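You operate a simulated robot arm through the tools that you are given. There is no shell and no other tool. Be economical: measure what you need, move in short steps, check, and stop when the job is done.

You are at the controls of a simulated two-armed robot. One attempt, no reset.

## Task
Zero the counter, lower the table, feed one core, then level the table.
Fine: hands off the table while it moves; the gate ends shut; the counter shows what went through.

The check looks at the end state, three seconds after you hand in, the way a careful person would. Anything else that was tipped, shoved, dropped, spilled or broken makes it a failure.

## Robot
Two 6-joint arms with two-finger parallel grippers on one trunk, on a base that drives. Base frame: it is fixed to the floor where the robot stands at the start and does not move with it; the origin is under the middle of the robot, x ahead of it, y to its left, z up. Readings come in m, rad, newtons and seconds.
The left shoulder is at the start at [0.05, 0.17, 1.355], the right one opposite. Each reaches about 1.092 m from its shoulder. Places, roughly: blue-banded core (6x6x30 cm) [-0.2, -1.4, 1]; counter reset button [0.7, -0.1, 0.9]; yellow-banded core (6x6x30 cm) [0.1, -1.3, 1]. Payload 1.57 kg a hand.
The tool frame of a hand sits at the grasp point between the pads (the TCP): z along the fingers, y along the line on which they close. The tips reach 0.03 m beyond it. The gripper opens to 0.08 m. The fingers are 0.017 m wide and 0.012 m thick; the gripper's body (0.04 by 0.082 m) begins 0.08 m behind the TCP.
Orientation is that of the tool frame in the base frame, as a unit quaternion [w, x, y, z]. With the fingers straight down and closing along the base's y, the tool's x points along the base's -x, its y along +y and its z along -z.

## Interface
- The arms move only by the tool servo_tool. It takes "left_deltas", "right_deltas" or both (then of equal length, played together; a hand with none holds still); each is text: rows parted by semicolons, each of 7 numbers parted by spaces: the gripper command, from -1 (fully open) to 1 (shut), values between in proportion, then the shift along the base's x, y, z in m, then the turn, a rotation vector about the base's x, y, z in rad. In form: jaw tx ty tz rx ry rz; .... A call has 1 to 10 rows; each row is the pose to reach, as a shift and turn from the pose commanded when the call began. Rows are played at 5 a second. More than 0.05 m and 0.15 rad between two rows, or a gripper value outside its range, and nothing of the call is played. Where a pose cannot be reached the arm comes as near as it can. A force on the tool above 70 N (or 10 N above the force at the start of the call, whichever is more), or a blocked arm, ends the call early, and 0.2 s more pass. Each finger travels about 0.072 m/s and halts on what it meets, pressing with about 26 N; the grip force reading is that of the motor and also rises with nothing between the fingers. The clock runs only during rows and for 0.2 s after the last one: add rows that repeat a pose to give the fingers time. The reply holds the time, the measured pose of the TCP, the force on the tool along the base axes, the opening and the grip force, in the units named above and with some noise, with the torque about the TCP (base axes, N m) and any sound that the robot's microphone picked up.
- Cameras (640 x 400 px; columns grow to the right, rows downward): "scene" is now at [0.0106, -0.0464, 1.9093]; the picture's right is [-0.68, -0.73, 0.00], its down [-0.63, 0.59, -0.51] and it looks along [0.37, -0.34, -0.86] (base axes); focal length 242 px, centre (320, 200). "left" rides on the left gripper at [0.072, 0.007, -0.122] in its tool frame; the picture's right is [-0.09, 1.00, 0.00], its down [-0.84, -0.08, -0.54] and it looks along [-0.54, -0.05, 0.84] (tool axes); focal length 238 px, centre (320, 200). "right" rides on the right gripper at [0.072, -0.007, -0.122] in its tool frame; the picture's right is [0.09, 1.00, 0.00], its down [-0.84, 0.08, -0.54] and it looks along [-0.54, 0.05, 0.84] (tool axes); focal length 238 px, centre (320, 200). There is no depth. A picture from a camera that has moved, and an enlarged one, comes with that camera's place and axes in the base frame and with its lens.
- camera(camera): a new picture of that camera. The clock stands still meanwhile.
- slide_trunk(by): slides the trunk up (or, below 0, down) by that many m; the arms and the scene camera ride with it, the base frame stays. It gives what a move gives, with no picture.
- steer(legs): drives the robot by 1 to 6 legs, each [ahead, left, turn to the left] in m, m and rad, along the robot's own axes; the way and the turn of a leg run together, so that a leg with both is an arc; at most 1.5 m and 3.142 rad a leg. The arms and the cameras ride along, it lands a little off, and it stops where it bumps. It gives what a move gives.
- aim_head(pan, tilt): turns the head with the scene camera to pan (to the left, within 1.501 rad either way) and tilt (down, from -0.506 to 1.204), counted from straight ahead of the robot. It gives what a move gives.
- close_up(camera, box): a new picture of the part [left, top, right, bottom] of that camera's present view, enlarged. The clock stands still meanwhile.
- hand_in(): hands the job in; it is judged then, once.

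Work in short steps. Places have to be worked out from the pictures, the camera data and where the tool is seen: move nearer, look again, correct. Check each grasp and each placing, and mend what went wrong. You have 120 turns and 92 pictures in all, those below and enlarged ones among them. Open the grippers and draw the arms clear of the work before you hand the job in, unless the task says otherwise; then end with one line.

The tools are called after "Call:" as name(argument=value, ...) on one line, values as JSON. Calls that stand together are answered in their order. servo_tool: Moves the arms, as the interface text tells. Its arguments: {"type":"object","properties":{"left_deltas":{"type":"string"},"right_deltas":{"type":"string"}},"required":[]} The other tools are called the same way: slide_trunk (by) slides the trunk up or down; steer (legs) drives the base; aim_head (pan, tilt) turns the head that bears the scene camera; camera (camera) takes a picture; close_up (camera, box) takes an enlarged picture of a part of a camera's view; hand_in () hands the job in.

At the start:

```text
time: 0.0
left_eef_pos: [0.8025, -0.1068, 1.2447]
left_tool_rot: [-0.001, 0.001, 1.0, 0.0]
left_force: [-0.3, 0.6, -0.9]
left_moment: [-0.03, -0.01, -0.02]
left_grip_width: 0.0801
left_grip_force: 0.2
right_eef_pos: [0.436, -0.489, 1.244]
right_tool_rot: [-0.001, 0.0, 1.0, 0.0]
right_force: [-0.4, -0.3, 0.8]
right_moment: [0.03, -0.02, -0.01]
right_grip_width: 0.0801
right_grip_force: 0.1
trunk travel left (down, up): [-0.97, 0.0]
robot x, y, heading: [0.0022, -0.0046, -0.0]
head pan, tilt: [-0.745, 1.04]
```

scene: 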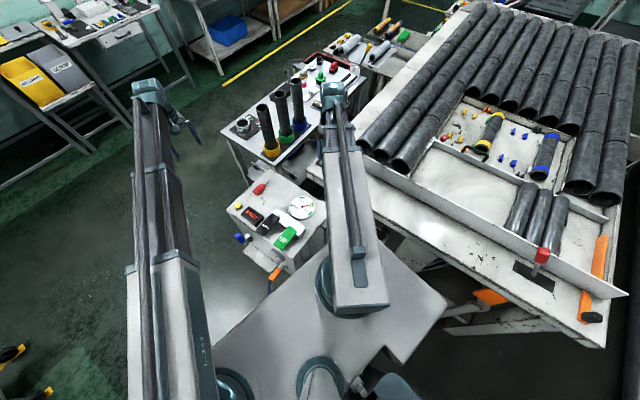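
right: 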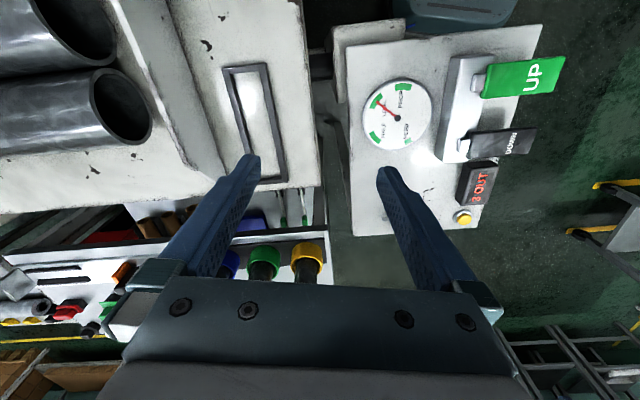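
left: 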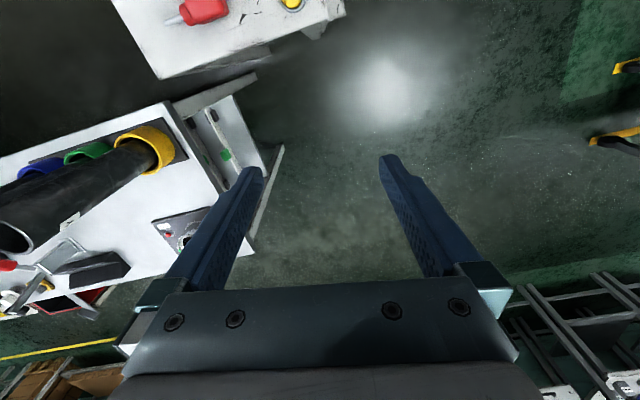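

The pictures show a control pedestal (gauge, UP/DOWN paddles, counter, yellow button) and a tilted table with cores and a red-knobbed gate. I look closer at each.

Call:
close_up(camera="scene", box=[220, 160, 340, 290])

Call:
close_up(camera="scene", box=[400, 80, 640, 340])

Call:
close_up(camera="right", box=[320, 10, 580, 240])

```text
3.08 times, centred on (280, 225) of scene
camera zoom: at [0.0106, -0.0464, 1.9093], right [-0.68, -0.73, 0.0], down [-0.63, 0.59, -0.51], along [0.37, -0.34, -0.86], focal length 744 px, centre (443, 123)
```

zoom: 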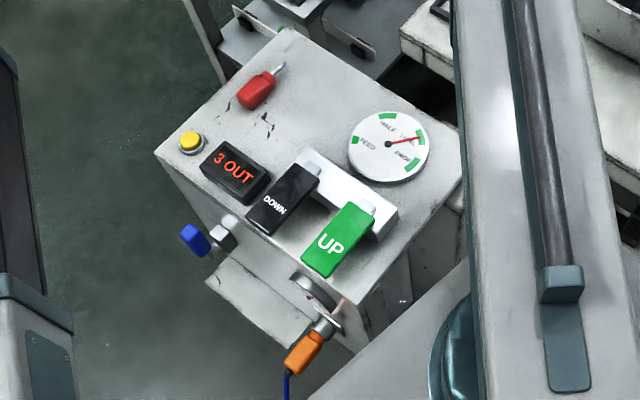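

```text
1.54 times, centred on (520, 210) of scene
camera zoom: at [0.0106, -0.0464, 1.9093], right [-0.68, -0.73, 0.0], down [-0.63, 0.59, -0.51], along [0.37, -0.34, -0.86], focal length 372 px, centre (12, 185)
```

zoom: 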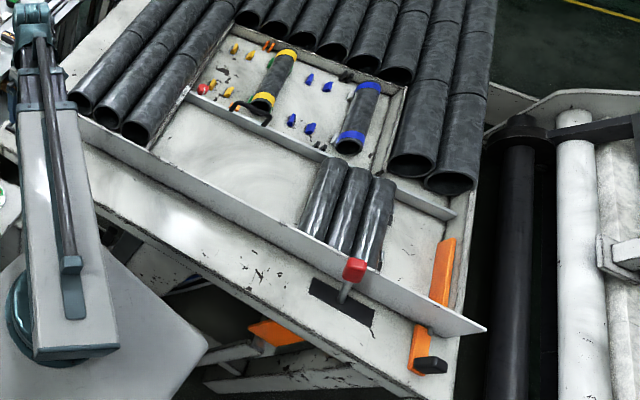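

```text
1.74 times, centred on (450, 125) of right
camera zoom: at [0.3635, -0.495, 1.3676], right [-0.09, 1.0, 0.0], down [0.84, 0.08, 0.54], along [0.54, 0.05, -0.84], focal length 414 px, centre (94, 330)
```

zoom: 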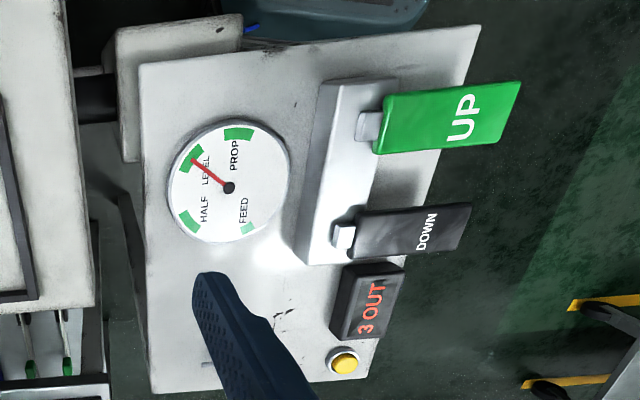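

The gauge reads LEVEL and the counter "3 OUT". I look at the table more squarely.

Call:
aim_head(pan=-1.5, tilt=0.75)

Call:
camera(camera="scene")

Call:
close_up(camera="scene", box=[200, 130, 520, 330])

```text
time: 1.1
left_eef_pos: [0.8031, -0.1074, 1.2437]
left_tool_rot: [0.0, 0.0, 1.0, 0.0]
left_force: [-0.1, 0.8, -0.4]
left_moment: [0.02, 0.0, -0.04]
left_grip_width: 0.08
left_grip_force: 0.1
right_eef_pos: [0.4354, -0.4883, 1.2444]
right_tool_rot: [0.0, 0.0, 1.0, 0.0]
right_force: [0.3, 0.0, 0.5]
right_moment: [-0.02, -0.01, -0.01]
right_grip_width: 0.08
right_grip_force: 0.1
trunk travel left (down, up): [-0.97, 0.0]
robot x, y, heading: [-0.0001, 0.0022, -0.0]
head pan, tilt: [-1.499, 0.75]
```

```text
85 pictures are left
camera scene: at [-0.0326, -0.0835, 1.9312], right [-1.0, -0.07, 0.0], down [-0.05, 0.68, -0.73], along [0.05, -0.73, -0.68], focal length 242 px, centre (320, 200)
```

scene: 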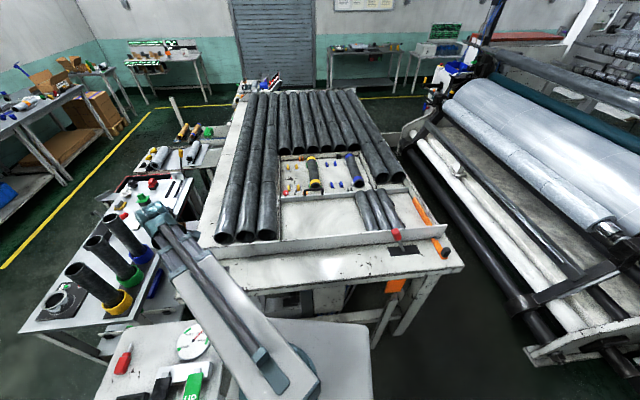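

```text
2.00 times, centred on (360, 230) of scene
camera zoom: at [-0.0326, -0.0835, 1.9312], right [-1.0, -0.07, 0.0], down [-0.05, 0.68, -0.73], along [0.05, -0.73, -0.68], focal length 483 px, centre (240, 140)
```

zoom: 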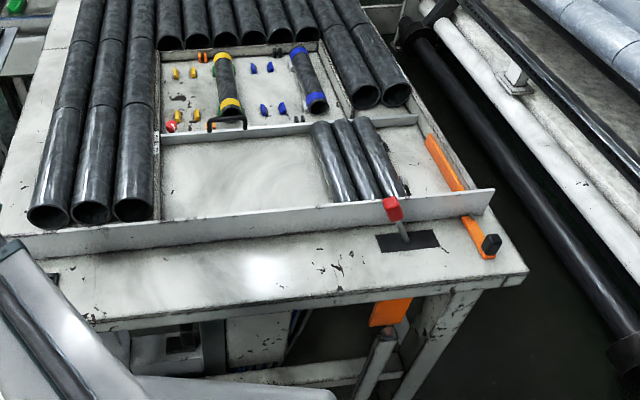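

The core lane runs along x with a red-topped lever in a slot and an orange bar at the -x end. I zoom in on those to understand the gate.

Call:
close_up(camera="scene", box=[345, 180, 465, 300])

Call:
close_up(camera="scene", box=[270, 140, 410, 230])

```text
3.33 times, centred on (405, 240) of scene
camera zoom: at [-0.0326, -0.0835, 1.9312], right [-1.0, -0.07, 0.0], down [-0.05, 0.68, -0.73], along [0.05, -0.73, -0.68], focal length 806 px, centre (37, 67)
```

zoom: 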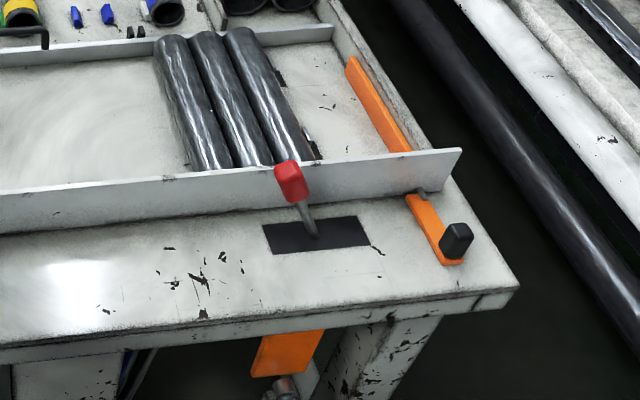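

```text
4.44 times, centred on (340, 185) of scene
camera zoom: at [-0.0326, -0.0835, 1.9312], right [-1.0, -0.07, 0.0], down [-0.05, 0.68, -0.73], along [0.05, -0.73, -0.68], focal length 1074 px, centre (231, 267)
```

zoom: 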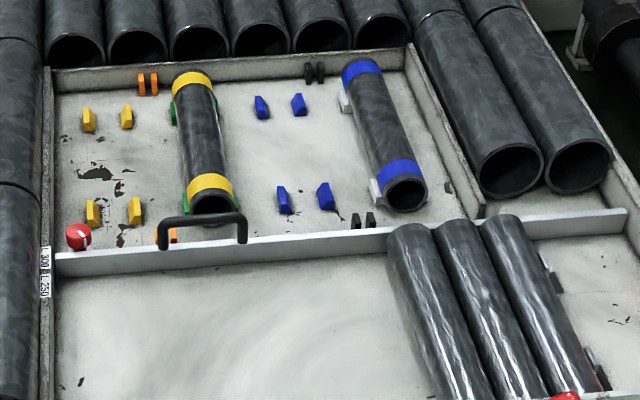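

The button I triangulate from two views at about [0.662, -0.134, 0.933]. I bring the closed left hand above it and look.

Call:
servo_tool(left_deltas="1 -0.04 -0.007 -0.02 0 0 0; 1 -0.08 -0.015 -0.04 0 0 0; 1 -0.12 -0.023 -0.06 0 0 0; 1 -0.141 -0.027 -0.10 0 0 0; 1 -0.141 -0.027 -0.145 0 0 0; 1 -0.141 -0.027 -0.19 0 0 0; 1 -0.141 -0.027 -0.22 0 0 0; 1 -0.141 -0.027 -0.22 0 0 0")

Call:
camera(camera="left")

Call:
close_up(camera="right", box=[320, 10, 580, 240])

```text
time: 2.9
left_eef_pos: [0.6633, -0.1379, 1.2452]
left_tool_rot: [0.0, -0.001, 1.0, 0.0]
left_force: [0.3, -0.6, -0.4]
left_moment: [0.0, 0.02, 0.0]
left_grip_width: 0.0001
left_grip_force: 21.1
left hand out of reach, approached as far as the arm can: row 1, 2, 3, 4, 5, 6, 7, 8
right_eef_pos: [0.4357, -0.4888, 1.2444]
right_tool_rot: [0.0, 0.001, 1.0, 0.0]
right_force: [-0.3, -0.7, 0.6]
right_moment: [0.0, 0.04, -0.02]
right_grip_width: 0.08
right_grip_force: 0.0
trunk travel left (down, up): [-0.97, 0.0]
robot x, y, heading: [0.0002, -0.0038, -0.001]
head pan, tilt: [-1.499, 0.75]
```

```text
81 pictures are left
camera left: at [0.5914, -0.1312, 1.3672], right [0.09, 1.0, 0.0], down [0.84, -0.08, 0.54], along [0.54, -0.05, -0.84], focal length 238 px, centre (320, 200)
```

left: 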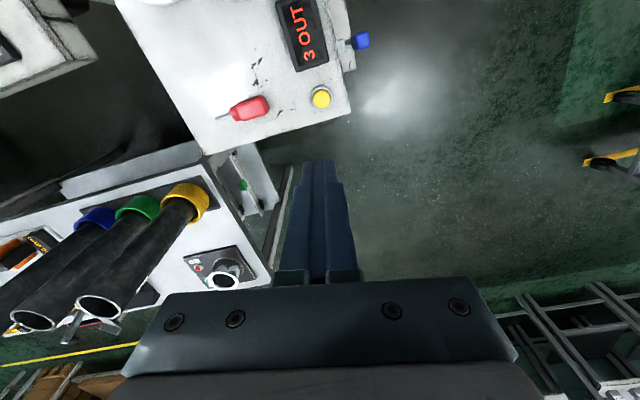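

```text
1.74 times, centred on (450, 125) of right
camera zoom: at [0.3636, -0.495, 1.3676], right [-0.09, 1.0, 0.0], down [0.84, 0.08, 0.54], along [0.54, 0.05, -0.84], focal length 414 px, centre (94, 330)
```

zoom: 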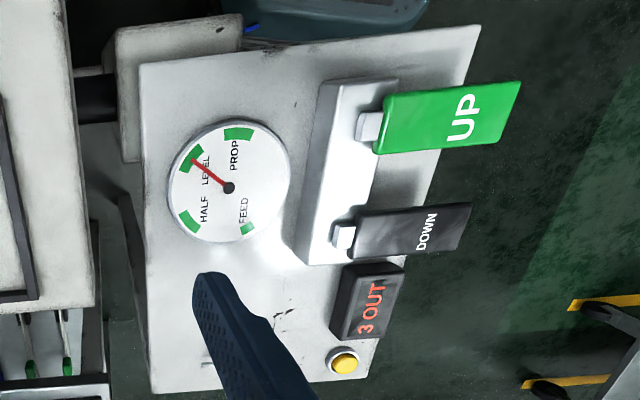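

The hand is over the button in x,y but cannot descend on its own; the height apparently comes from the trunk. I lower the trunk in part and watch.

Call:
slide_trunk(by=-0.2)

Call:
camera(camera="left")

Call:
camera(camera="right")

Call:
camera(camera="scene")

```text
time: 5.1
left_eef_pos: [0.6618, -0.1376, 1.0451]
left_tool_rot: [0.0, 0.001, 1.0, 0.001]
left_force: [0.7, 0.3, -0.1]
left_moment: [-0.01, -0.01, 0.02]
left_grip_width: 0.0
left_grip_force: 21.6
right_eef_pos: [0.4365, -0.4883, 1.0455]
right_tool_rot: [-0.001, 0.0, 1.0, 0.0]
right_force: [0.3, -0.1, -0.2]
right_moment: [-0.04, 0.0, 0.02]
right_grip_width: 0.0802
right_grip_force: 0.2
trunk travel left (down, up): [-0.77, 0.2]
robot x, y, heading: [0.0005, -0.0012, -0.001]
head pan, tilt: [-1.499, 0.75]
```

```text
79 pictures are left
camera left: at [0.5912, -0.1312, 1.1673], right [0.09, 1.0, 0.0], down [0.84, -0.08, 0.54], along [0.54, -0.05, -0.84], focal length 238 px, centre (320, 200)
```

left: 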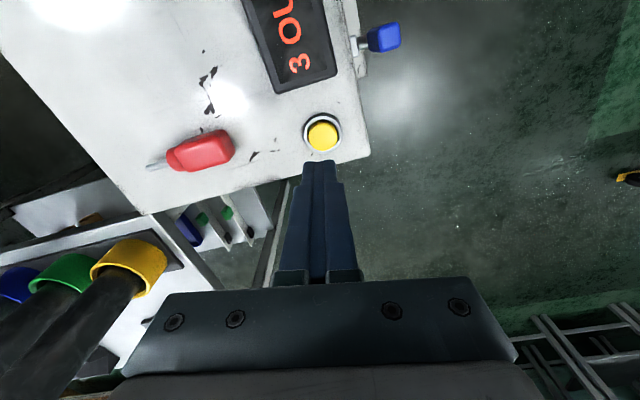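

```text
78 pictures are left
camera right: at [0.3634, -0.495, 1.1677], right [-0.09, 1.0, 0.0], down [0.84, 0.08, 0.54], along [0.54, 0.05, -0.84], focal length 238 px, centre (320, 200)
```

right: 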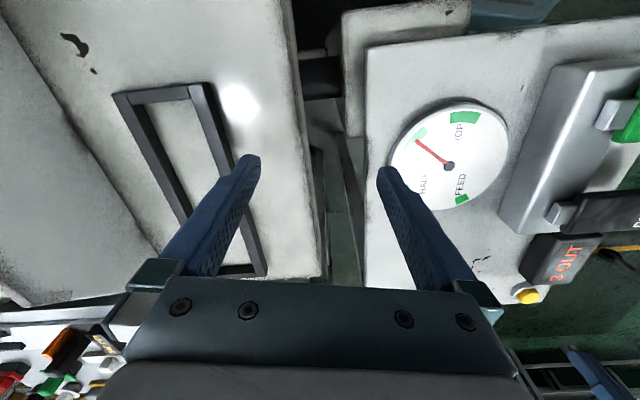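

```text
77 pictures are left
camera scene: at [-0.0329, -0.0834, 1.7313], right [-1.0, -0.07, 0.0], down [-0.05, 0.68, -0.73], along [0.05, -0.73, -0.68], focal length 242 px, centre (320, 200)
```

scene: 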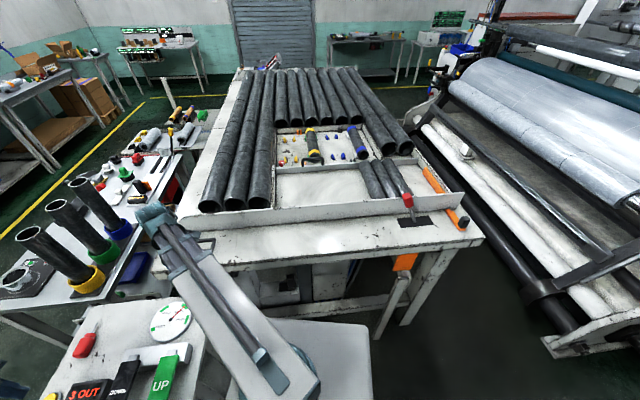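

The left hand lines up with the button. The right fingers hang over the table's edge, so before going lower I draw the right hand back towards the gap beside the base.

Call:
servo_tool(right_deltas="-1 -0.04 0.01 0 0 0 0; -1 -0.08 0.02 0 0 0 0; -1 -0.12 0.03 0 0 0 0; -1 -0.16 0.04 0 0 0 0; -1 -0.18 0.04 0 0 0 0; -1 -0.18 0.04 0 0 0 0")

Call:
camera(camera="right")

```text
time: 6.5
left_eef_pos: [0.6612, -0.1375, 1.0455]
left_tool_rot: [0.0, 0.0, 1.0, 0.0]
left_force: [0.4, 0.5, -0.1]
left_moment: [0.01, 0.02, 0.0]
left_grip_width: 0.0
left_grip_force: 21.2
right_eef_pos: [0.2954, -0.4964, 1.0446]
right_tool_rot: [-0.001, 0.0, 1.0, 0.001]
right_force: [-0.1, 0.8, 0.2]
right_moment: [0.02, 0.02, -0.01]
right_grip_width: 0.0799
right_grip_force: 0.0
right hand out of reach, approached as far as the arm can: row 3, 4, 5, 6
trunk travel left (down, up): [-0.77, 0.2]
robot x, y, heading: [-0.0014, -0.0018, 0.003]
head pan, tilt: [-1.499, 0.75]
```

```text
76 pictures are left
camera right: at [0.2221, -0.5024, 1.1677], right [-0.09, 1.0, 0.0], down [0.84, 0.08, 0.54], along [0.54, 0.05, -0.84], focal length 238 px, centre (320, 200)
```

right: 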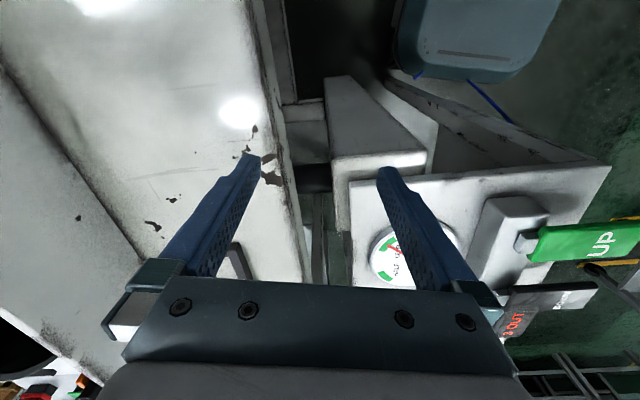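

The right hand is over the gap; I shut it to be slim, then lower the trunk a bit more.

Call:
servo_tool(right_deltas="1 0 0.01 0 0 0 0; 1 0 0.01 0 0 0 0; 1 0 0.01 0 0 0 0")

Call:
slide_trunk(by=-0.05)

Call:
camera(camera="left")

```text
time: 7.3
left_eef_pos: [0.6623, -0.1376, 1.0451]
left_tool_rot: [-0.001, 0.0, 1.0, -0.001]
left_force: [-0.2, -0.3, 0.5]
left_moment: [0.03, -0.04, -0.02]
left_grip_width: 0.0
left_grip_force: 20.8
right_eef_pos: [0.2991, -0.4923, 1.0457]
right_tool_rot: [-0.001, 0.0, 1.0, 0.001]
right_force: [0.7, 0.1, -0.3]
right_moment: [-0.01, -0.01, 0.0]
right_grip_width: 0.0
right_grip_force: 18.7
right hand out of reach, approached as far as the arm can: row 1, 2, 3
trunk travel left (down, up): [-0.77, 0.2]
robot x, y, heading: [0.0013, -0.0028, 0.001]
head pan, tilt: [-1.499, 0.75]
```

```text
time: 8.2
left_eef_pos: [0.6625, -0.1379, 0.9953]
left_tool_rot: [-0.001, 0.0, 1.0, 0.001]
left_force: [0.5, -1.0, -0.4]
left_moment: [-0.02, 0.01, -0.02]
left_grip_width: 0.0
left_grip_force: 21.3
right_eef_pos: [0.2989, -0.491, 0.9952]
right_tool_rot: [-0.001, 0.0, 1.0, 0.001]
right_force: [0.4, -0.3, 0.2]
right_moment: [0.03, -0.02, 0.0]
right_grip_width: 0.0
right_grip_force: 21.5
trunk travel left (down, up): [-0.72, 0.25]
robot x, y, heading: [-0.0008, 0.0001, 0.005]
head pan, tilt: [-1.499, 0.75]
```

```text
75 pictures are left
camera left: at [0.5912, -0.1311, 1.1173], right [0.09, 1.0, 0.0], down [0.84, -0.08, 0.54], along [0.54, -0.05, -0.84], focal length 238 px, centre (320, 200)
```

left: 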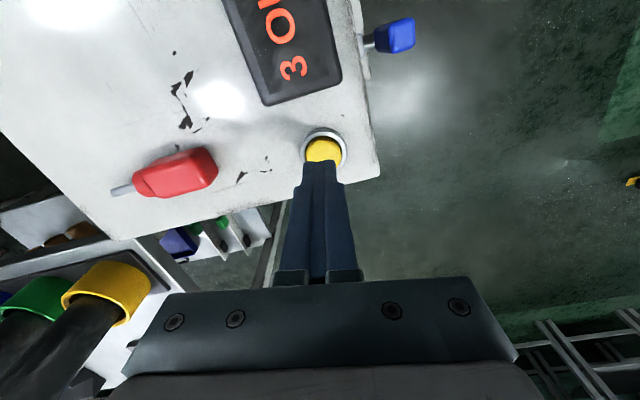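

The tip is right over the button. I lower in small increments listening for the click.

Call:
slide_trunk(by=-0.025)

Call:
close_up(camera="left", box=[200, 0, 420, 200])

```text
time: 8.9
left_eef_pos: [0.6619, -0.1372, 0.9693]
left_tool_rot: [0.0, 0.0, 1.0, 0.0]
left_force: [-0.6, 0.9, 0.7]
left_moment: [0.0, 0.03, 0.02]
left_grip_width: 0.0001
left_grip_force: 21.2
right_eef_pos: [0.3001, -0.4923, 0.9702]
right_tool_rot: [-0.002, 0.0, 1.0, 0.001]
right_force: [0.1, -0.2, -0.4]
right_moment: [-0.01, -0.01, -0.01]
right_grip_width: 0.0002
right_grip_force: 21.5
trunk travel left (down, up): [-0.695, 0.275]
robot x, y, heading: [-0.0037, -0.0003, -0.004]
head pan, tilt: [-1.499, 0.75]
```

```text
2.00 times, centred on (310, 100) of left
camera zoom: at [0.5912, -0.1311, 1.0923], right [0.09, 1.0, 0.0], down [0.84, -0.08, 0.54], along [0.54, -0.05, -0.84], focal length 477 px, centre (340, 400)
```

zoom: 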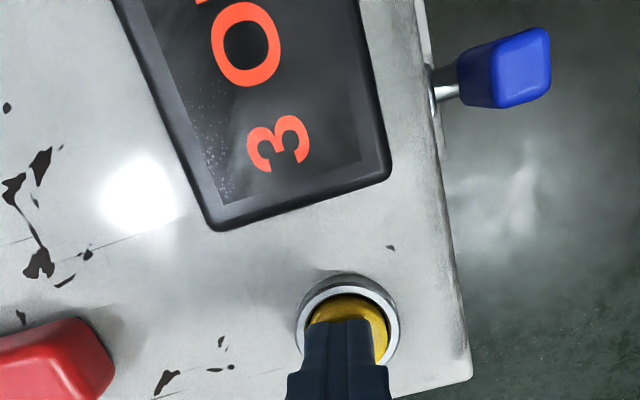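

Still no contact; a little lower, with a small +y correction.

Call:
servo_tool(left_deltas="1 0.002 0.003 0 0 0 0; 1 0.002 0.003 0 0 0 0")

Call:
slide_trunk(by=-0.012)

Call:
close_up(camera="left", box=[200, 0, 420, 200])

```text
time: 9.5
left_eef_pos: [0.664, -0.1344, 0.97]
left_tool_rot: [0.001, 0.0, 1.0, 0.0]
left_force: [-1.1, 0.7, -0.3]
left_moment: [0.01, 0.0, -0.02]
left_grip_width: 0.0
left_grip_force: 21.4
right_eef_pos: [0.299, -0.4925, 0.9697]
right_tool_rot: [-0.001, 0.001, 1.0, 0.0]
right_force: [0.3, 0.4, -0.4]
right_moment: [-0.02, 0.01, 0.0]
right_grip_width: 0.0001
right_grip_force: 21.4
trunk travel left (down, up): [-0.695, 0.275]
robot x, y, heading: [0.0008, -0.0008, 0.002]
head pan, tilt: [-1.499, 0.75]
```

```text
time: 10.1
left_eef_pos: [0.6642, -0.1347, 0.9596]
left_tool_rot: [0.002, 0.0, 1.0, 0.0]
left_force: [9.0, -1.0, 38.1]
left_moment: [-0.03, -0.2, -0.1]
left_grip_width: 0.0001
left_grip_force: 21.3
right_eef_pos: [0.299, -0.4907, 0.9592]
right_tool_rot: [0.0, -0.001, 1.0, 0.0]
right_force: [0.0, 0.3, -0.3]
right_moment: [0.0, 0.02, 0.0]
right_grip_width: 0.0
right_grip_force: 21.0
trunk travel left (down, up): [-0.683, 0.287]
robot x, y, heading: [0.0012, -0.0031, 0.001]
head pan, tilt: [-1.499, 0.75]
heard: click
```

```text
2.00 times, centred on (310, 100) of left
camera zoom: at [0.5923, -0.1278, 1.0818], right [0.09, 1.0, 0.0], down [0.83, -0.08, 0.55], along [0.54, -0.05, -0.84], focal length 477 px, centre (340, 400)
```

zoom: 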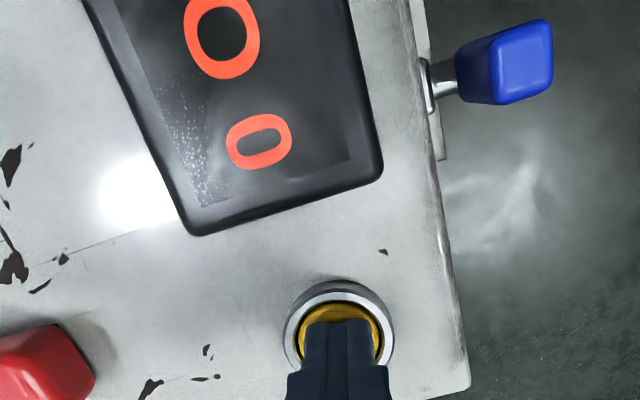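

The counter shows 0. I raise the hand and carry it over the DOWN paddle (about [0.478, -0.15]).

Call:
slide_trunk(by=0.09)

Call:
servo_tool(left_deltas="1 -0.04 0 0 0 0 0; 1 -0.08 0 0 0 0 0; 1 -0.12 -0.005 0 0 0 0; 1 -0.16 -0.01 0 0 0 0; 1 -0.185 -0.015 0 0 0 0; 1 -0.185 -0.015 0 0 0 0")

Call:
camera(camera="left")

Call:
aim_head(pan=-0.6, tilt=1.0)

Call:
camera(camera="scene")

```text
time: 11.3
left_eef_pos: [0.6647, -0.1357, 1.0477]
left_tool_rot: [0.0, 0.0, 1.0, 0.0]
left_force: [-0.3, -0.4, 0.1]
left_moment: [-0.03, 0.0, -0.01]
left_grip_width: 0.0004
left_grip_force: 21.4
right_eef_pos: [0.3007, -0.4921, 1.0483]
right_tool_rot: [-0.001, 0.0, 1.0, 0.001]
right_force: [0.5, -0.7, -0.4]
right_moment: [0.0, -0.03, -0.02]
right_grip_width: 0.0
right_grip_force: 21.5
trunk travel left (down, up): [-0.773, 0.197]
robot x, y, heading: [0.0016, -0.0, 0.003]
head pan, tilt: [-1.499, 0.75]
```

```text
time: 12.8
left_eef_pos: [0.4822, -0.1514, 1.0495]
left_tool_rot: [0.0, 0.001, 1.0, 0.0]
left_force: [0.7, 0.0, -0.4]
left_moment: [0.04, -0.04, 0.01]
left_grip_width: 0.0
left_grip_force: 21.7
right_eef_pos: [0.3, -0.4913, 1.0466]
right_tool_rot: [0.0, 0.0, 1.0, 0.001]
right_force: [0.2, 0.1, 0.0]
right_moment: [0.0, 0.02, 0.0]
right_grip_width: 0.0002
right_grip_force: 21.9
trunk travel left (down, up): [-0.773, 0.197]
robot x, y, heading: [-0.0012, -0.0019, -0.002]
head pan, tilt: [-1.499, 0.75]
```

```text
72 pictures are left
camera left: at [0.4116, -0.1444, 1.1702], right [0.09, 1.0, 0.0], down [0.84, -0.08, 0.54], along [0.54, -0.05, -0.84], focal length 238 px, centre (320, 200)
```

left: 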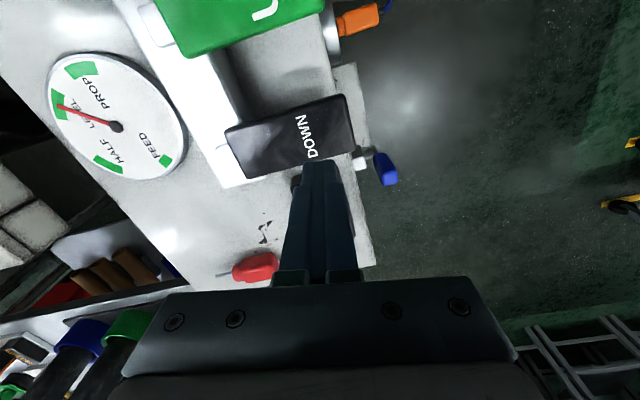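

```text
time: 13.9
left_eef_pos: [0.4827, -0.1496, 1.0474]
left_tool_rot: [0.0, 0.0, 1.0, -0.001]
left_force: [0.4, 1.1, -0.7]
left_moment: [-0.02, 0.03, 0.01]
left_grip_width: 0.0
left_grip_force: 21.2
right_eef_pos: [0.2989, -0.4922, 1.0472]
right_tool_rot: [-0.001, -0.001, 1.0, 0.001]
right_force: [0.2, 0.4, 0.6]
right_moment: [0.0, -0.01, 0.01]
right_grip_width: 0.0
right_grip_force: 21.2
trunk travel left (down, up): [-0.773, 0.197]
robot x, y, heading: [-0.0013, 0.0004, 0.0]
head pan, tilt: [-0.6, 1.0]
```

```text
71 pictures are left
camera scene: at [0.0187, -0.0402, 1.7151], right [-0.57, -0.82, 0.0], down [-0.69, 0.48, -0.54], along [0.45, -0.31, -0.84], focal length 242 px, centre (320, 200)
```

scene: 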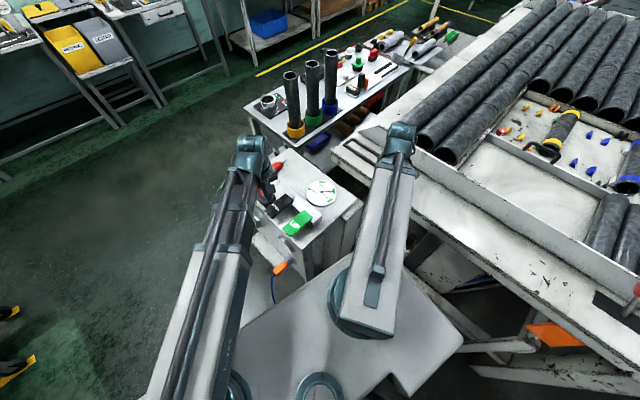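

The tip sits over the DOWN label. I descend towards it.

Call:
slide_trunk(by=-0.05)

Call:
camera(camera="left")

```text
time: 14.9
left_eef_pos: [0.4823, -0.1504, 0.9984]
left_tool_rot: [0.0, 0.0, 1.0, -0.001]
left_force: [-0.9, 2.0, 2.8]
left_moment: [0.02, -0.04, 0.02]
left_grip_width: 0.0001
left_grip_force: 21.7
right_eef_pos: [0.3, -0.4918, 0.9977]
right_tool_rot: [0.0, 0.0, 1.0, 0.0]
right_force: [0.7, -0.4, 0.5]
right_moment: [0.03, -0.01, 0.01]
right_grip_width: 0.0
right_grip_force: 21.6
trunk travel left (down, up): [-0.723, 0.247]
robot x, y, heading: [0.0013, 0.0024, -0.003]
head pan, tilt: [-0.6, 1.0]
```

```text
70 pictures are left
camera left: at [0.4116, -0.1437, 1.1204], right [0.09, 1.0, 0.0], down [0.84, -0.08, 0.54], along [0.54, -0.05, -0.84], focal length 238 px, centre (320, 200)
```

left: 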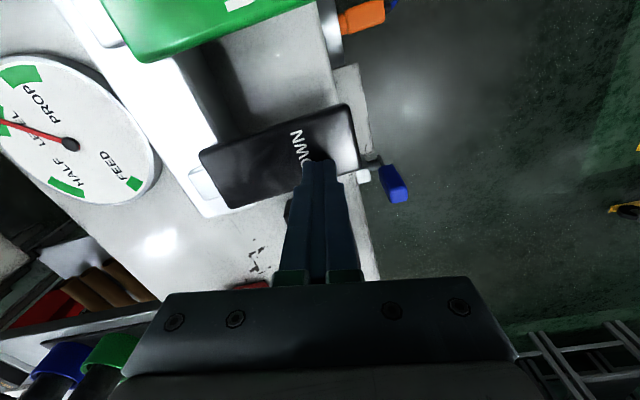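

Contact is just beginning (≈3 N). The left camera shows the gauge too, so I press further and check.

Call:
slide_trunk(by=-0.01)

Call:
camera(camera="left")

```text
time: 15.4
left_eef_pos: [0.4816, -0.1508, 0.9884]
left_tool_rot: [0.0, 0.0, 1.0, 0.0]
left_force: [1.1, 1.8, 5.7]
left_moment: [-0.03, -0.04, 0.02]
left_grip_width: 0.0
left_grip_force: 20.9
right_eef_pos: [0.3001, -0.491, 0.9885]
right_tool_rot: [0.001, 0.0, 1.0, 0.001]
right_force: [0.8, 0.5, -0.3]
right_moment: [0.0, 0.02, -0.02]
right_grip_width: 0.0
right_grip_force: 21.5
trunk travel left (down, up): [-0.713, 0.257]
robot x, y, heading: [-0.0001, 0.0028, -0.002]
head pan, tilt: [-0.6, 1.0]
```

```text
69 pictures are left
camera left: at [0.4115, -0.144, 1.1104], right [0.09, 1.0, 0.0], down [0.84, -0.08, 0.54], along [0.54, -0.05, -0.84], focal length 238 px, centre (320, 200)
```

left: 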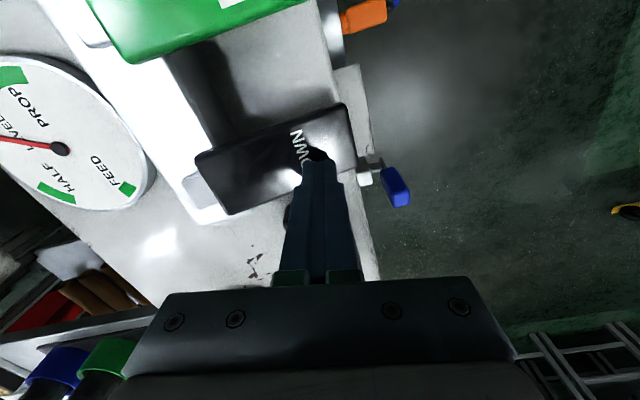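

Spring paddle, gauge not moved yet; press a little further.

Call:
slide_trunk(by=-0.01)

Call:
camera(camera="left")

```text
time: 15.9
left_eef_pos: [0.4833, -0.1514, 0.9853]
left_tool_rot: [0.002, -0.001, 1.0, -0.002]
left_force: [-2.0, 2.4, 57.6]
left_moment: [-0.52, -0.28, 0.0]
left_grip_width: 0.0
left_grip_force: 21.4
right_eef_pos: [0.2985, -0.4918, 0.9844]
right_tool_rot: [0.0, 0.0, 1.0, 0.0]
right_force: [0.1, -1.2, 0.1]
right_moment: [0.03, 0.01, 0.01]
right_grip_width: 0.0
right_grip_force: 21.0
trunk travel left (down, up): [-0.707, 0.263]
robot x, y, heading: [0.0009, 0.0025, -0.001]
head pan, tilt: [-0.6, 1.0]
stopped: the force on the tool passed its limit at 82 N (the readings are from after the stop); the commanded pose is now the measured one
```

```text
68 pictures are left
camera left: at [0.4107, -0.1439, 1.1062], right [0.09, 1.0, 0.0], down [0.83, -0.07, 0.55], along [0.54, -0.05, -0.84], focal length 238 px, centre (320, 200)
```

left: 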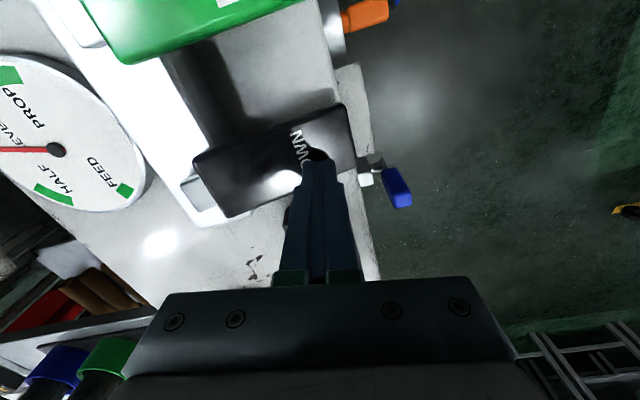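

The paddle has bottomed and the needle is starting to turn towards HALF. I hold and wait.

Call:
servo_tool(left_deltas="1 0 0 0 0 0 0; 1 0 0 0 0 0 0; 1 0 0 0 0 0 0; 1 0 0 0 0 0 0; 1 0 0 0 0 0 0; 1 0 0 0 0 0 0; 1 0 0 0 0 0 0; 1 0 0 0 0 0 0; 1 0 0 0 0 0 0; 1 0 0 0 0 0 0")

Call:
close_up(camera="left", box=[0, 30, 200, 230])

```text
time: 18.1
left_eef_pos: [0.4834, -0.1492, 0.9839]
left_tool_rot: [0.003, -0.001, 1.0, -0.002]
left_force: [-2.9, 12.6, 54.7]
left_moment: [-0.16, -0.25, 0.05]
left_grip_width: 0.0001
left_grip_force: 21.2
right_eef_pos: [0.297, -0.4903, 0.984]
right_tool_rot: [0.001, 0.0, 1.0, 0.0]
right_force: [-0.2, -0.4, 0.3]
right_moment: [0.0, -0.01, -0.02]
right_grip_width: 0.0003
right_grip_force: 21.8
trunk travel left (down, up): [-0.707, 0.263]
robot x, y, heading: [0.0023, -0.003, -0.004]
head pan, tilt: [-0.6, 1.0]
```

```text
2.00 times, centred on (100, 130) of left
camera zoom: at [0.4102, -0.1427, 1.1056], right [0.09, 1.0, 0.0], down [0.83, -0.07, 0.55], along [0.55, -0.05, -0.84], focal length 477 px, centre (760, 340)
```

zoom: 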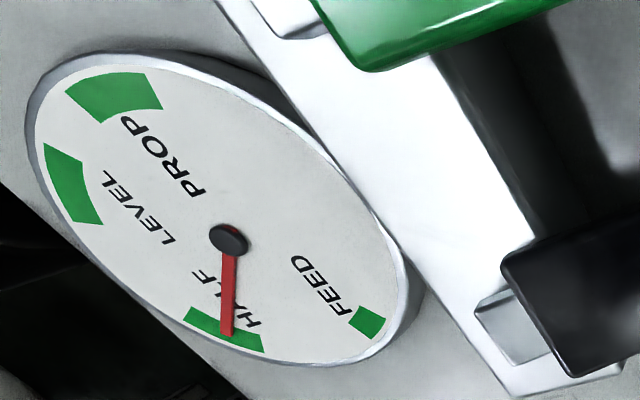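

Needle is at HALF after ~2.4 s. I hold about 1 s more and check.

Call:
servo_tool(left_deltas="1 0 0 0 0 0 0; 1 0 0 0 0 0 0; 1 0 0 0 0 0 0; 1 0 0 0 0 0 0; 1 0 0 0 0 0 0")

Call:
close_up(camera="left", box=[0, 30, 200, 230])

```text
time: 19.3
left_eef_pos: [0.4831, -0.1483, 0.9836]
left_tool_rot: [0.003, -0.001, 1.0, -0.003]
left_force: [-5.0, 16.5, 52.7]
left_moment: [-0.06, -0.16, 0.07]
left_grip_width: 0.0
left_grip_force: 21.2
right_eef_pos: [0.2976, -0.4902, 0.9845]
right_tool_rot: [0.0, 0.0, 1.0, -0.001]
right_force: [-0.6, 0.3, 0.8]
right_moment: [-0.02, 0.01, 0.02]
right_grip_width: 0.0001
right_grip_force: 21.3
trunk travel left (down, up): [-0.707, 0.263]
robot x, y, heading: [-0.0017, -0.0025, 0.0]
head pan, tilt: [-0.6, 1.0]
```

```text
2.00 times, centred on (100, 130) of left
camera zoom: at [0.4103, -0.1425, 1.1057], right [0.09, 1.0, 0.0], down [0.83, -0.07, 0.55], along [0.55, -0.05, -0.84], focal length 477 px, centre (760, 340)
```

zoom: 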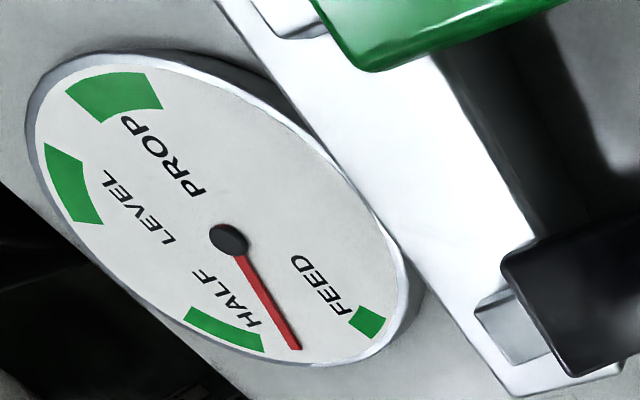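

Needle passed HALF; by the ellipse I estimate about 37° left at 22°/s. I hold 1.2 s more.

Call:
servo_tool(left_deltas="1 0 0 0 0 0 0; 1 0 0 0 0 0 0; 1 0 0 0 0 0 0; 1 0 0 0 0 0 0; 1 0 0 0 0 0 0")

Call:
close_up(camera="left", box=[0, 30, 200, 230])

```text
time: 20.5
left_eef_pos: [0.4826, -0.1491, 0.9848]
left_tool_rot: [0.003, 0.0, 1.0, -0.002]
left_force: [-4.6, 17.8, 52.8]
left_moment: [-0.01, -0.19, 0.05]
left_grip_width: 0.0002
left_grip_force: 21.2
right_eef_pos: [0.2973, -0.4909, 0.9844]
right_tool_rot: [0.001, 0.0, 1.0, 0.0]
right_force: [-0.2, -0.9, 0.2]
right_moment: [0.0, 0.01, 0.02]
right_grip_width: 0.0
right_grip_force: 20.9
trunk travel left (down, up): [-0.707, 0.263]
robot x, y, heading: [0.005, 0.0002, -0.005]
head pan, tilt: [-0.6, 1.0]
```

```text
2.00 times, centred on (100, 130) of left
camera zoom: at [0.4104, -0.1425, 1.1057], right [0.09, 1.0, 0.0], down [0.83, -0.07, 0.55], along [0.55, -0.05, -0.84], focal length 477 px, centre (760, 340)
```

zoom: 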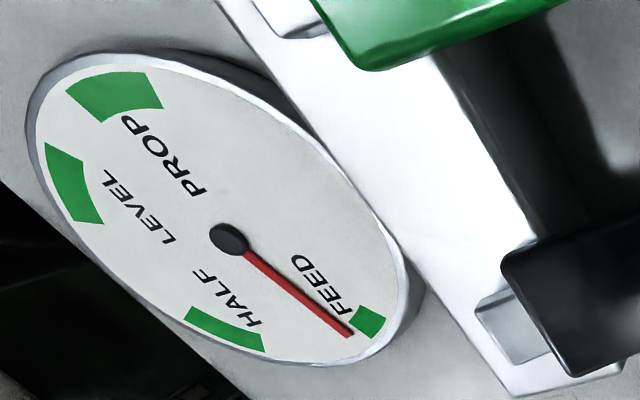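

About 10° remain; one more row (0.4 s), then release at once.

Call:
servo_tool(left_deltas="1 0 0 0 0 0 0")

Call:
slide_trunk(by=0.05)

Call:
close_up(camera="left", box=[0, 20, 200, 220])

Call:
aim_head(pan=-1.5, tilt=0.75)

Call:
camera(camera="scene")

```text
time: 20.9
left_eef_pos: [0.4823, -0.1491, 0.9848]
left_tool_rot: [0.003, 0.0, 1.0, -0.002]
left_force: [-4.1, 17.4, 52.7]
left_moment: [-0.01, -0.19, 0.05]
left_grip_width: 0.0
left_grip_force: 21.7
right_eef_pos: [0.2983, -0.4898, 0.9836]
right_tool_rot: [0.001, 0.0, 1.0, -0.001]
right_force: [-0.6, 0.2, 0.7]
right_moment: [-0.03, -0.02, -0.03]
right_grip_width: 0.0002
right_grip_force: 21.0
trunk travel left (down, up): [-0.707, 0.263]
robot x, y, heading: [-0.0001, -0.0007, 0.005]
head pan, tilt: [-0.6, 1.0]
```

```text
time: 21.8
left_eef_pos: [0.4856, -0.1513, 1.0308]
left_tool_rot: [0.002, 0.0, 1.0, -0.002]
left_force: [-0.4, -0.3, -0.4]
left_moment: [0.05, 0.01, 0.01]
left_grip_width: 0.0002
left_grip_force: 21.3
right_eef_pos: [0.2993, -0.4923, 1.0331]
right_tool_rot: [-0.002, 0.0, 1.0, 0.0]
right_force: [0.1, 0.7, 0.6]
right_moment: [0.0, 0.0, 0.04]
right_grip_width: 0.0
right_grip_force: 21.6
trunk travel left (down, up): [-0.757, 0.213]
robot x, y, heading: [-0.0028, 0.0006, 0.002]
head pan, tilt: [-0.6, 1.0]
```

```text
2.00 times, centred on (100, 120) of left
camera zoom: at [0.4133, -0.1454, 1.154], right [0.09, 1.0, 0.0], down [0.83, -0.08, 0.55], along [0.54, -0.05, -0.84], focal length 477 px, centre (760, 360)
```

zoom: 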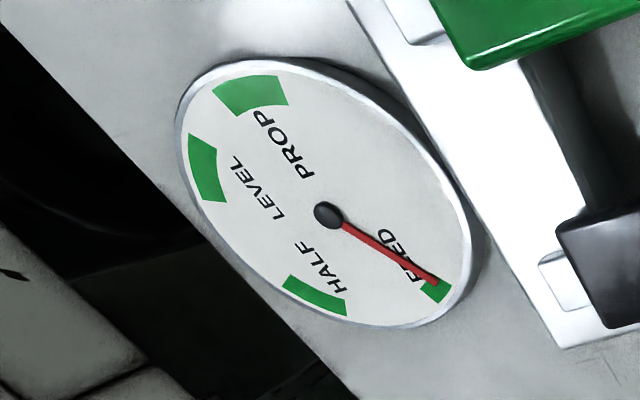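

```text
time: 23.0
left_eef_pos: [0.4845, -0.152, 1.0326]
left_tool_rot: [0.002, 0.0, 1.0, -0.002]
left_force: [0.9, -0.4, 0.2]
left_moment: [0.0, -0.01, 0.0]
left_grip_width: 0.0004
left_grip_force: 20.9
right_eef_pos: [0.2991, -0.4919, 1.0314]
right_tool_rot: [-0.001, 0.0, 1.0, 0.001]
right_force: [-0.2, 0.0, 0.1]
right_moment: [0.0, -0.04, 0.05]
right_grip_width: 0.0
right_grip_force: 21.3
trunk travel left (down, up): [-0.757, 0.213]
robot x, y, heading: [-0.0005, -0.0041, 0.003]
head pan, tilt: [-1.499, 0.75]
```

```text
63 pictures are left
camera scene: at [-0.0326, -0.0835, 1.7185], right [-1.0, -0.07, 0.0], down [-0.05, 0.68, -0.73], along [0.05, -0.73, -0.68], focal length 242 px, centre (320, 200)
```

scene: 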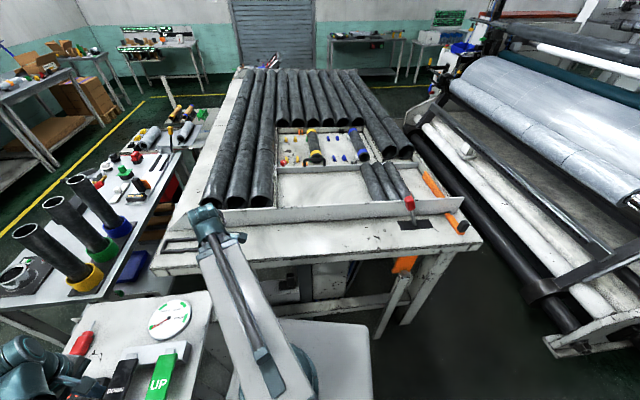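

Needle is in FEED. I look closely at the lane, gate and lever now.

Call:
close_up(camera="scene", box=[340, 140, 490, 300])

Call:
close_up(camera="scene", box=[130, 180, 490, 330])

```text
2.50 times, centred on (415, 220) of scene
camera zoom: at [-0.0326, -0.0835, 1.7185], right [-1.0, -0.07, 0.0], down [-0.05, 0.68, -0.73], along [0.05, -0.73, -0.68], focal length 604 px, centre (82, 150)
```

zoom: 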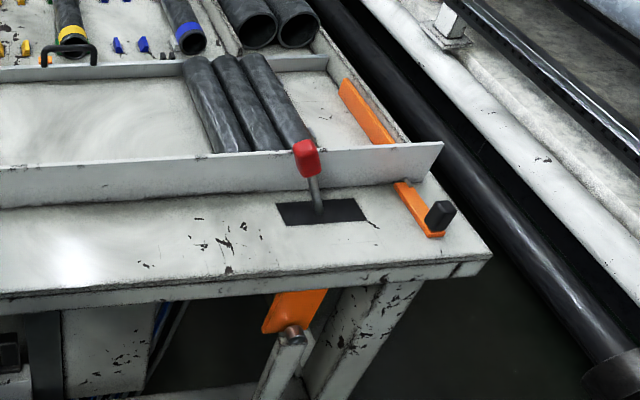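

```text
1.78 times, centred on (310, 255) of scene
camera zoom: at [-0.0326, -0.0835, 1.7185], right [-1.0, -0.07, 0.0], down [-0.05, 0.68, -0.73], along [0.05, -0.73, -0.68], focal length 430 px, centre (338, 102)
```

zoom: 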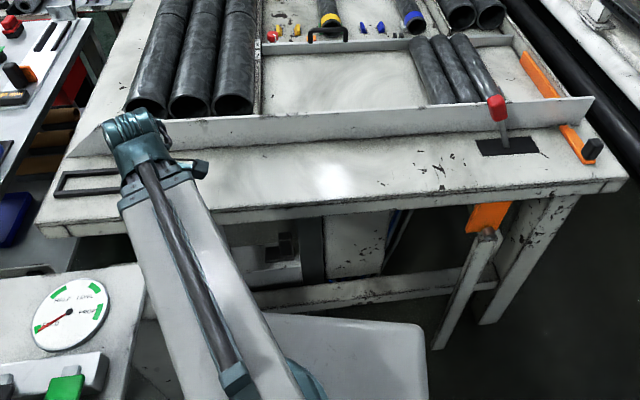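

I'll raise the trunk and swing the right hand towards the lever for a close look (base stays put if the arm reaches).

Call:
slide_trunk(by=0.2)

Call:
servo_tool(right_deltas="0 -0.04 -0.03 0 0 0 0; 0 -0.08 -0.06 0 0 0 0; 0 -0.12 -0.08 0 0 0 0; 0 -0.17 -0.09 0 0 0 0; 0 -0.22 -0.09 0 0 0 0; 0 -0.27 -0.09 0 0 0 0; 0 -0.32 -0.1 0 0 0 0; 0 -0.37 -0.11 0 0 0 0; 0 -0.42 -0.13 0 0 0 0; 0 -0.46 -0.15 0 0 0 0")

Call:
camera(camera="right")

```text
time: 25.2
left_eef_pos: [0.4851, -0.1526, 1.2314]
left_tool_rot: [0.003, -0.001, 1.0, -0.001]
left_force: [-0.2, -0.5, -0.3]
left_moment: [0.03, -0.03, 0.01]
left_grip_width: 0.0
left_grip_force: 21.3
right_eef_pos: [0.301, -0.4916, 1.2319]
right_tool_rot: [0.0, 0.0, 1.0, 0.001]
right_force: [-0.3, 0.5, -0.6]
right_moment: [0.01, 0.01, -0.04]
right_grip_width: 0.0
right_grip_force: 21.0
trunk travel left (down, up): [-0.957, 0.013]
robot x, y, heading: [0.002, 0.0002, -0.0]
head pan, tilt: [-1.499, 0.75]
```

```text
refused: row 4 steps farther than a row can; nothing moved
```

```text
60 pictures are left
camera right: at [0.2272, -0.4988, 1.3549], right [-0.09, 1.0, 0.0], down [0.84, 0.08, 0.54], along [0.54, 0.05, -0.84], focal length 238 px, centre (320, 200)
```

right: 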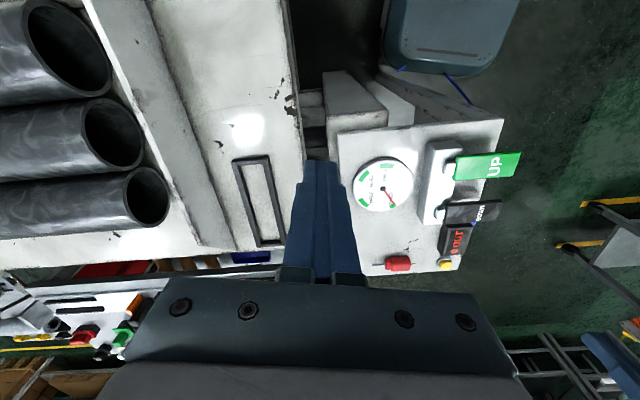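

One step was too long; I repeat with shorter steps and look after.

Call:
servo_tool(right_deltas="0 -0.03 -0.03 0 0 0 0; 0 -0.06 -0.06 0 0 0 0; 0 -0.1 -0.08 0 0 0 0; 0 -0.14 -0.09 0 0 0 0; 0 -0.18 -0.1 0 0 0 0; 0 -0.22 -0.11 0 0 0 0; 0 -0.26 -0.12 0 0 0 0; 0 -0.3 -0.13 0 0 0 0; 0 -0.34 -0.14 0 0 0 0; 0 -0.38 -0.15 0 0 0 0")

Call:
servo_tool(right_deltas="0 -0.04 -0.01 0 0 0 0; 0 -0.08 -0.02 0 0 0 0; 0 -0.12 -0.03 0 0 0 0; 0 -0.16 -0.04 0 0 0 0; 0 -0.2 -0.05 0 0 0 0")

Call:
camera(camera="right")

```text
time: 27.4
left_eef_pos: [0.485, -0.152, 1.2315]
left_tool_rot: [0.002, -0.001, 1.0, -0.002]
left_force: [-0.6, 1.1, 0.1]
left_moment: [0.01, 0.01, 0.06]
left_grip_width: 0.0
left_grip_force: 21.5
right_eef_pos: [-0.082, -0.6435, 1.2318]
right_tool_rot: [0.001, 0.0, 1.0, 0.002]
right_force: [-0.8, -0.3, -0.3]
right_moment: [-0.01, 0.0, -0.01]
right_grip_width: 0.04
right_grip_force: 0.1
trunk travel left (down, up): [-0.957, 0.013]
robot x, y, heading: [-0.0006, 0.0002, -0.002]
head pan, tilt: [-1.499, 0.75]
```

```text
time: 28.6
left_eef_pos: [0.485, -0.1513, 1.2311]
left_tool_rot: [0.004, -0.001, 1.0, -0.002]
left_force: [0.0, 0.1, 0.3]
left_moment: [-0.01, 0.01, -0.02]
left_grip_width: 0.0
left_grip_force: 21.6
right_eef_pos: [-0.1162, -0.7294, 1.2315]
right_tool_rot: [-0.001, 0.0, 1.0, 0.0]
right_force: [0.1, 0.3, 0.2]
right_moment: [0.01, -0.01, -0.02]
right_grip_width: 0.0401
right_grip_force: 0.1
right hand out of reach, approached as far as the arm can: row 1, 2, 3, 4, 5
trunk travel left (down, up): [-0.957, 0.013]
robot x, y, heading: [0.0014, -0.0005, 0.002]
head pan, tilt: [-1.499, 0.75]
```

```text
59 pictures are left
camera right: at [-0.1895, -0.7352, 1.355], right [-0.09, 1.0, 0.0], down [0.84, 0.08, 0.54], along [0.54, 0.05, -0.84], focal length 238 px, centre (320, 200)
```

right: 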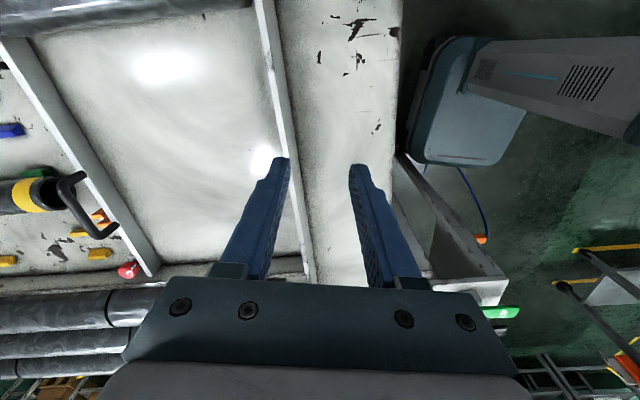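

The shoulder swing is limited, so I drive straight back 0.55 m to bring lever and orange bar within comfortable reach of the right arm.

Call:
steer(legs=[[-0.3, 0, 0], [-0.25, 0, 0]])

Call:
camera(camera="scene")

```text
time: 32.1
left_eef_pos: [-0.0698, -0.15, 1.2327]
left_tool_rot: [0.004, -0.005, 1.0, -0.001]
left_force: [-0.3, 0.4, 0.0]
left_moment: [0.01, -0.06, -0.01]
left_grip_width: 0.0002
left_grip_force: 21.3
right_eef_pos: [-0.664, -0.7337, 1.2323]
right_tool_rot: [-0.001, -0.005, 1.0, 0.001]
right_force: [-1.0, -0.8, 0.1]
right_moment: [0.01, -0.01, -0.03]
right_grip_width: 0.0398
right_grip_force: 0.0
trunk travel left (down, up): [-0.957, 0.013]
robot x, y, heading: [-0.552, -0.005, 0.011]
head pan, tilt: [-1.499, 0.75]
```

```text
58 pictures are left
camera scene: at [-0.588, -0.0876, 1.9184], right [-1.0, -0.08, 0.0], down [-0.06, 0.68, -0.73], along [0.06, -0.73, -0.68], focal length 242 px, centre (320, 200)
```

scene: 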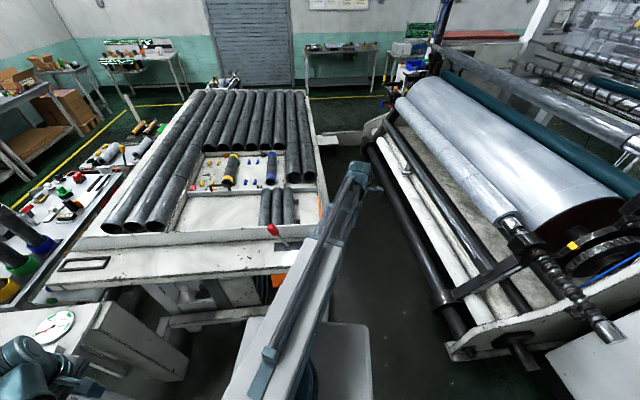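

The right wrist camera should look straight at the gate now.

Call:
camera(camera="right")

Call:
close_up(camera="scene", box=[180, 140, 340, 300])

```text
57 pictures are left
camera right: at [-0.7368, -0.7407, 1.3548], right [-0.1, 0.99, 0.0], down [0.84, 0.09, 0.54], along [0.54, 0.06, -0.84], focal length 238 px, centre (320, 200)
```

right: 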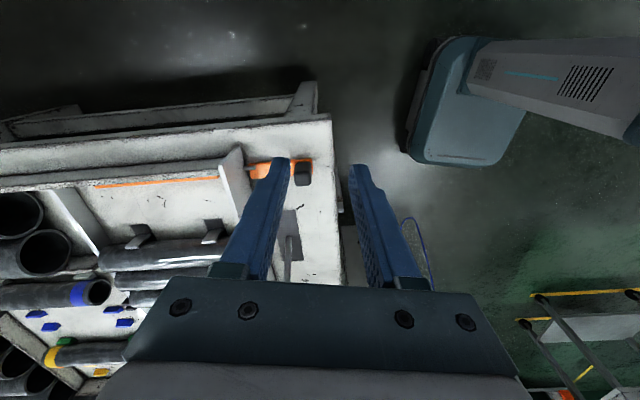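

```text
2.50 times, centred on (260, 220) of scene
camera zoom: at [-0.588, -0.0876, 1.9184], right [-1.0, -0.08, 0.0], down [-0.06, 0.68, -0.73], along [0.06, -0.73, -0.68], focal length 604 px, centre (470, 150)
```

zoom: 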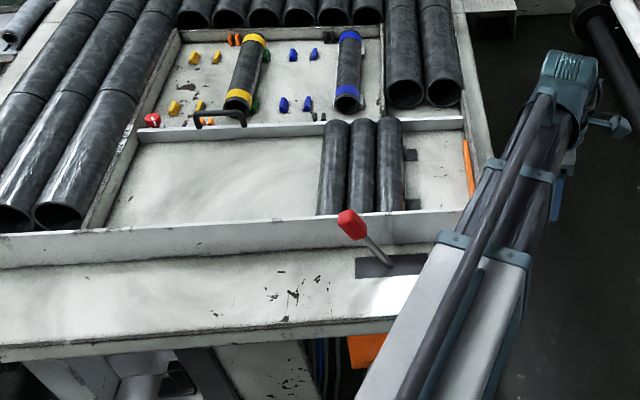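

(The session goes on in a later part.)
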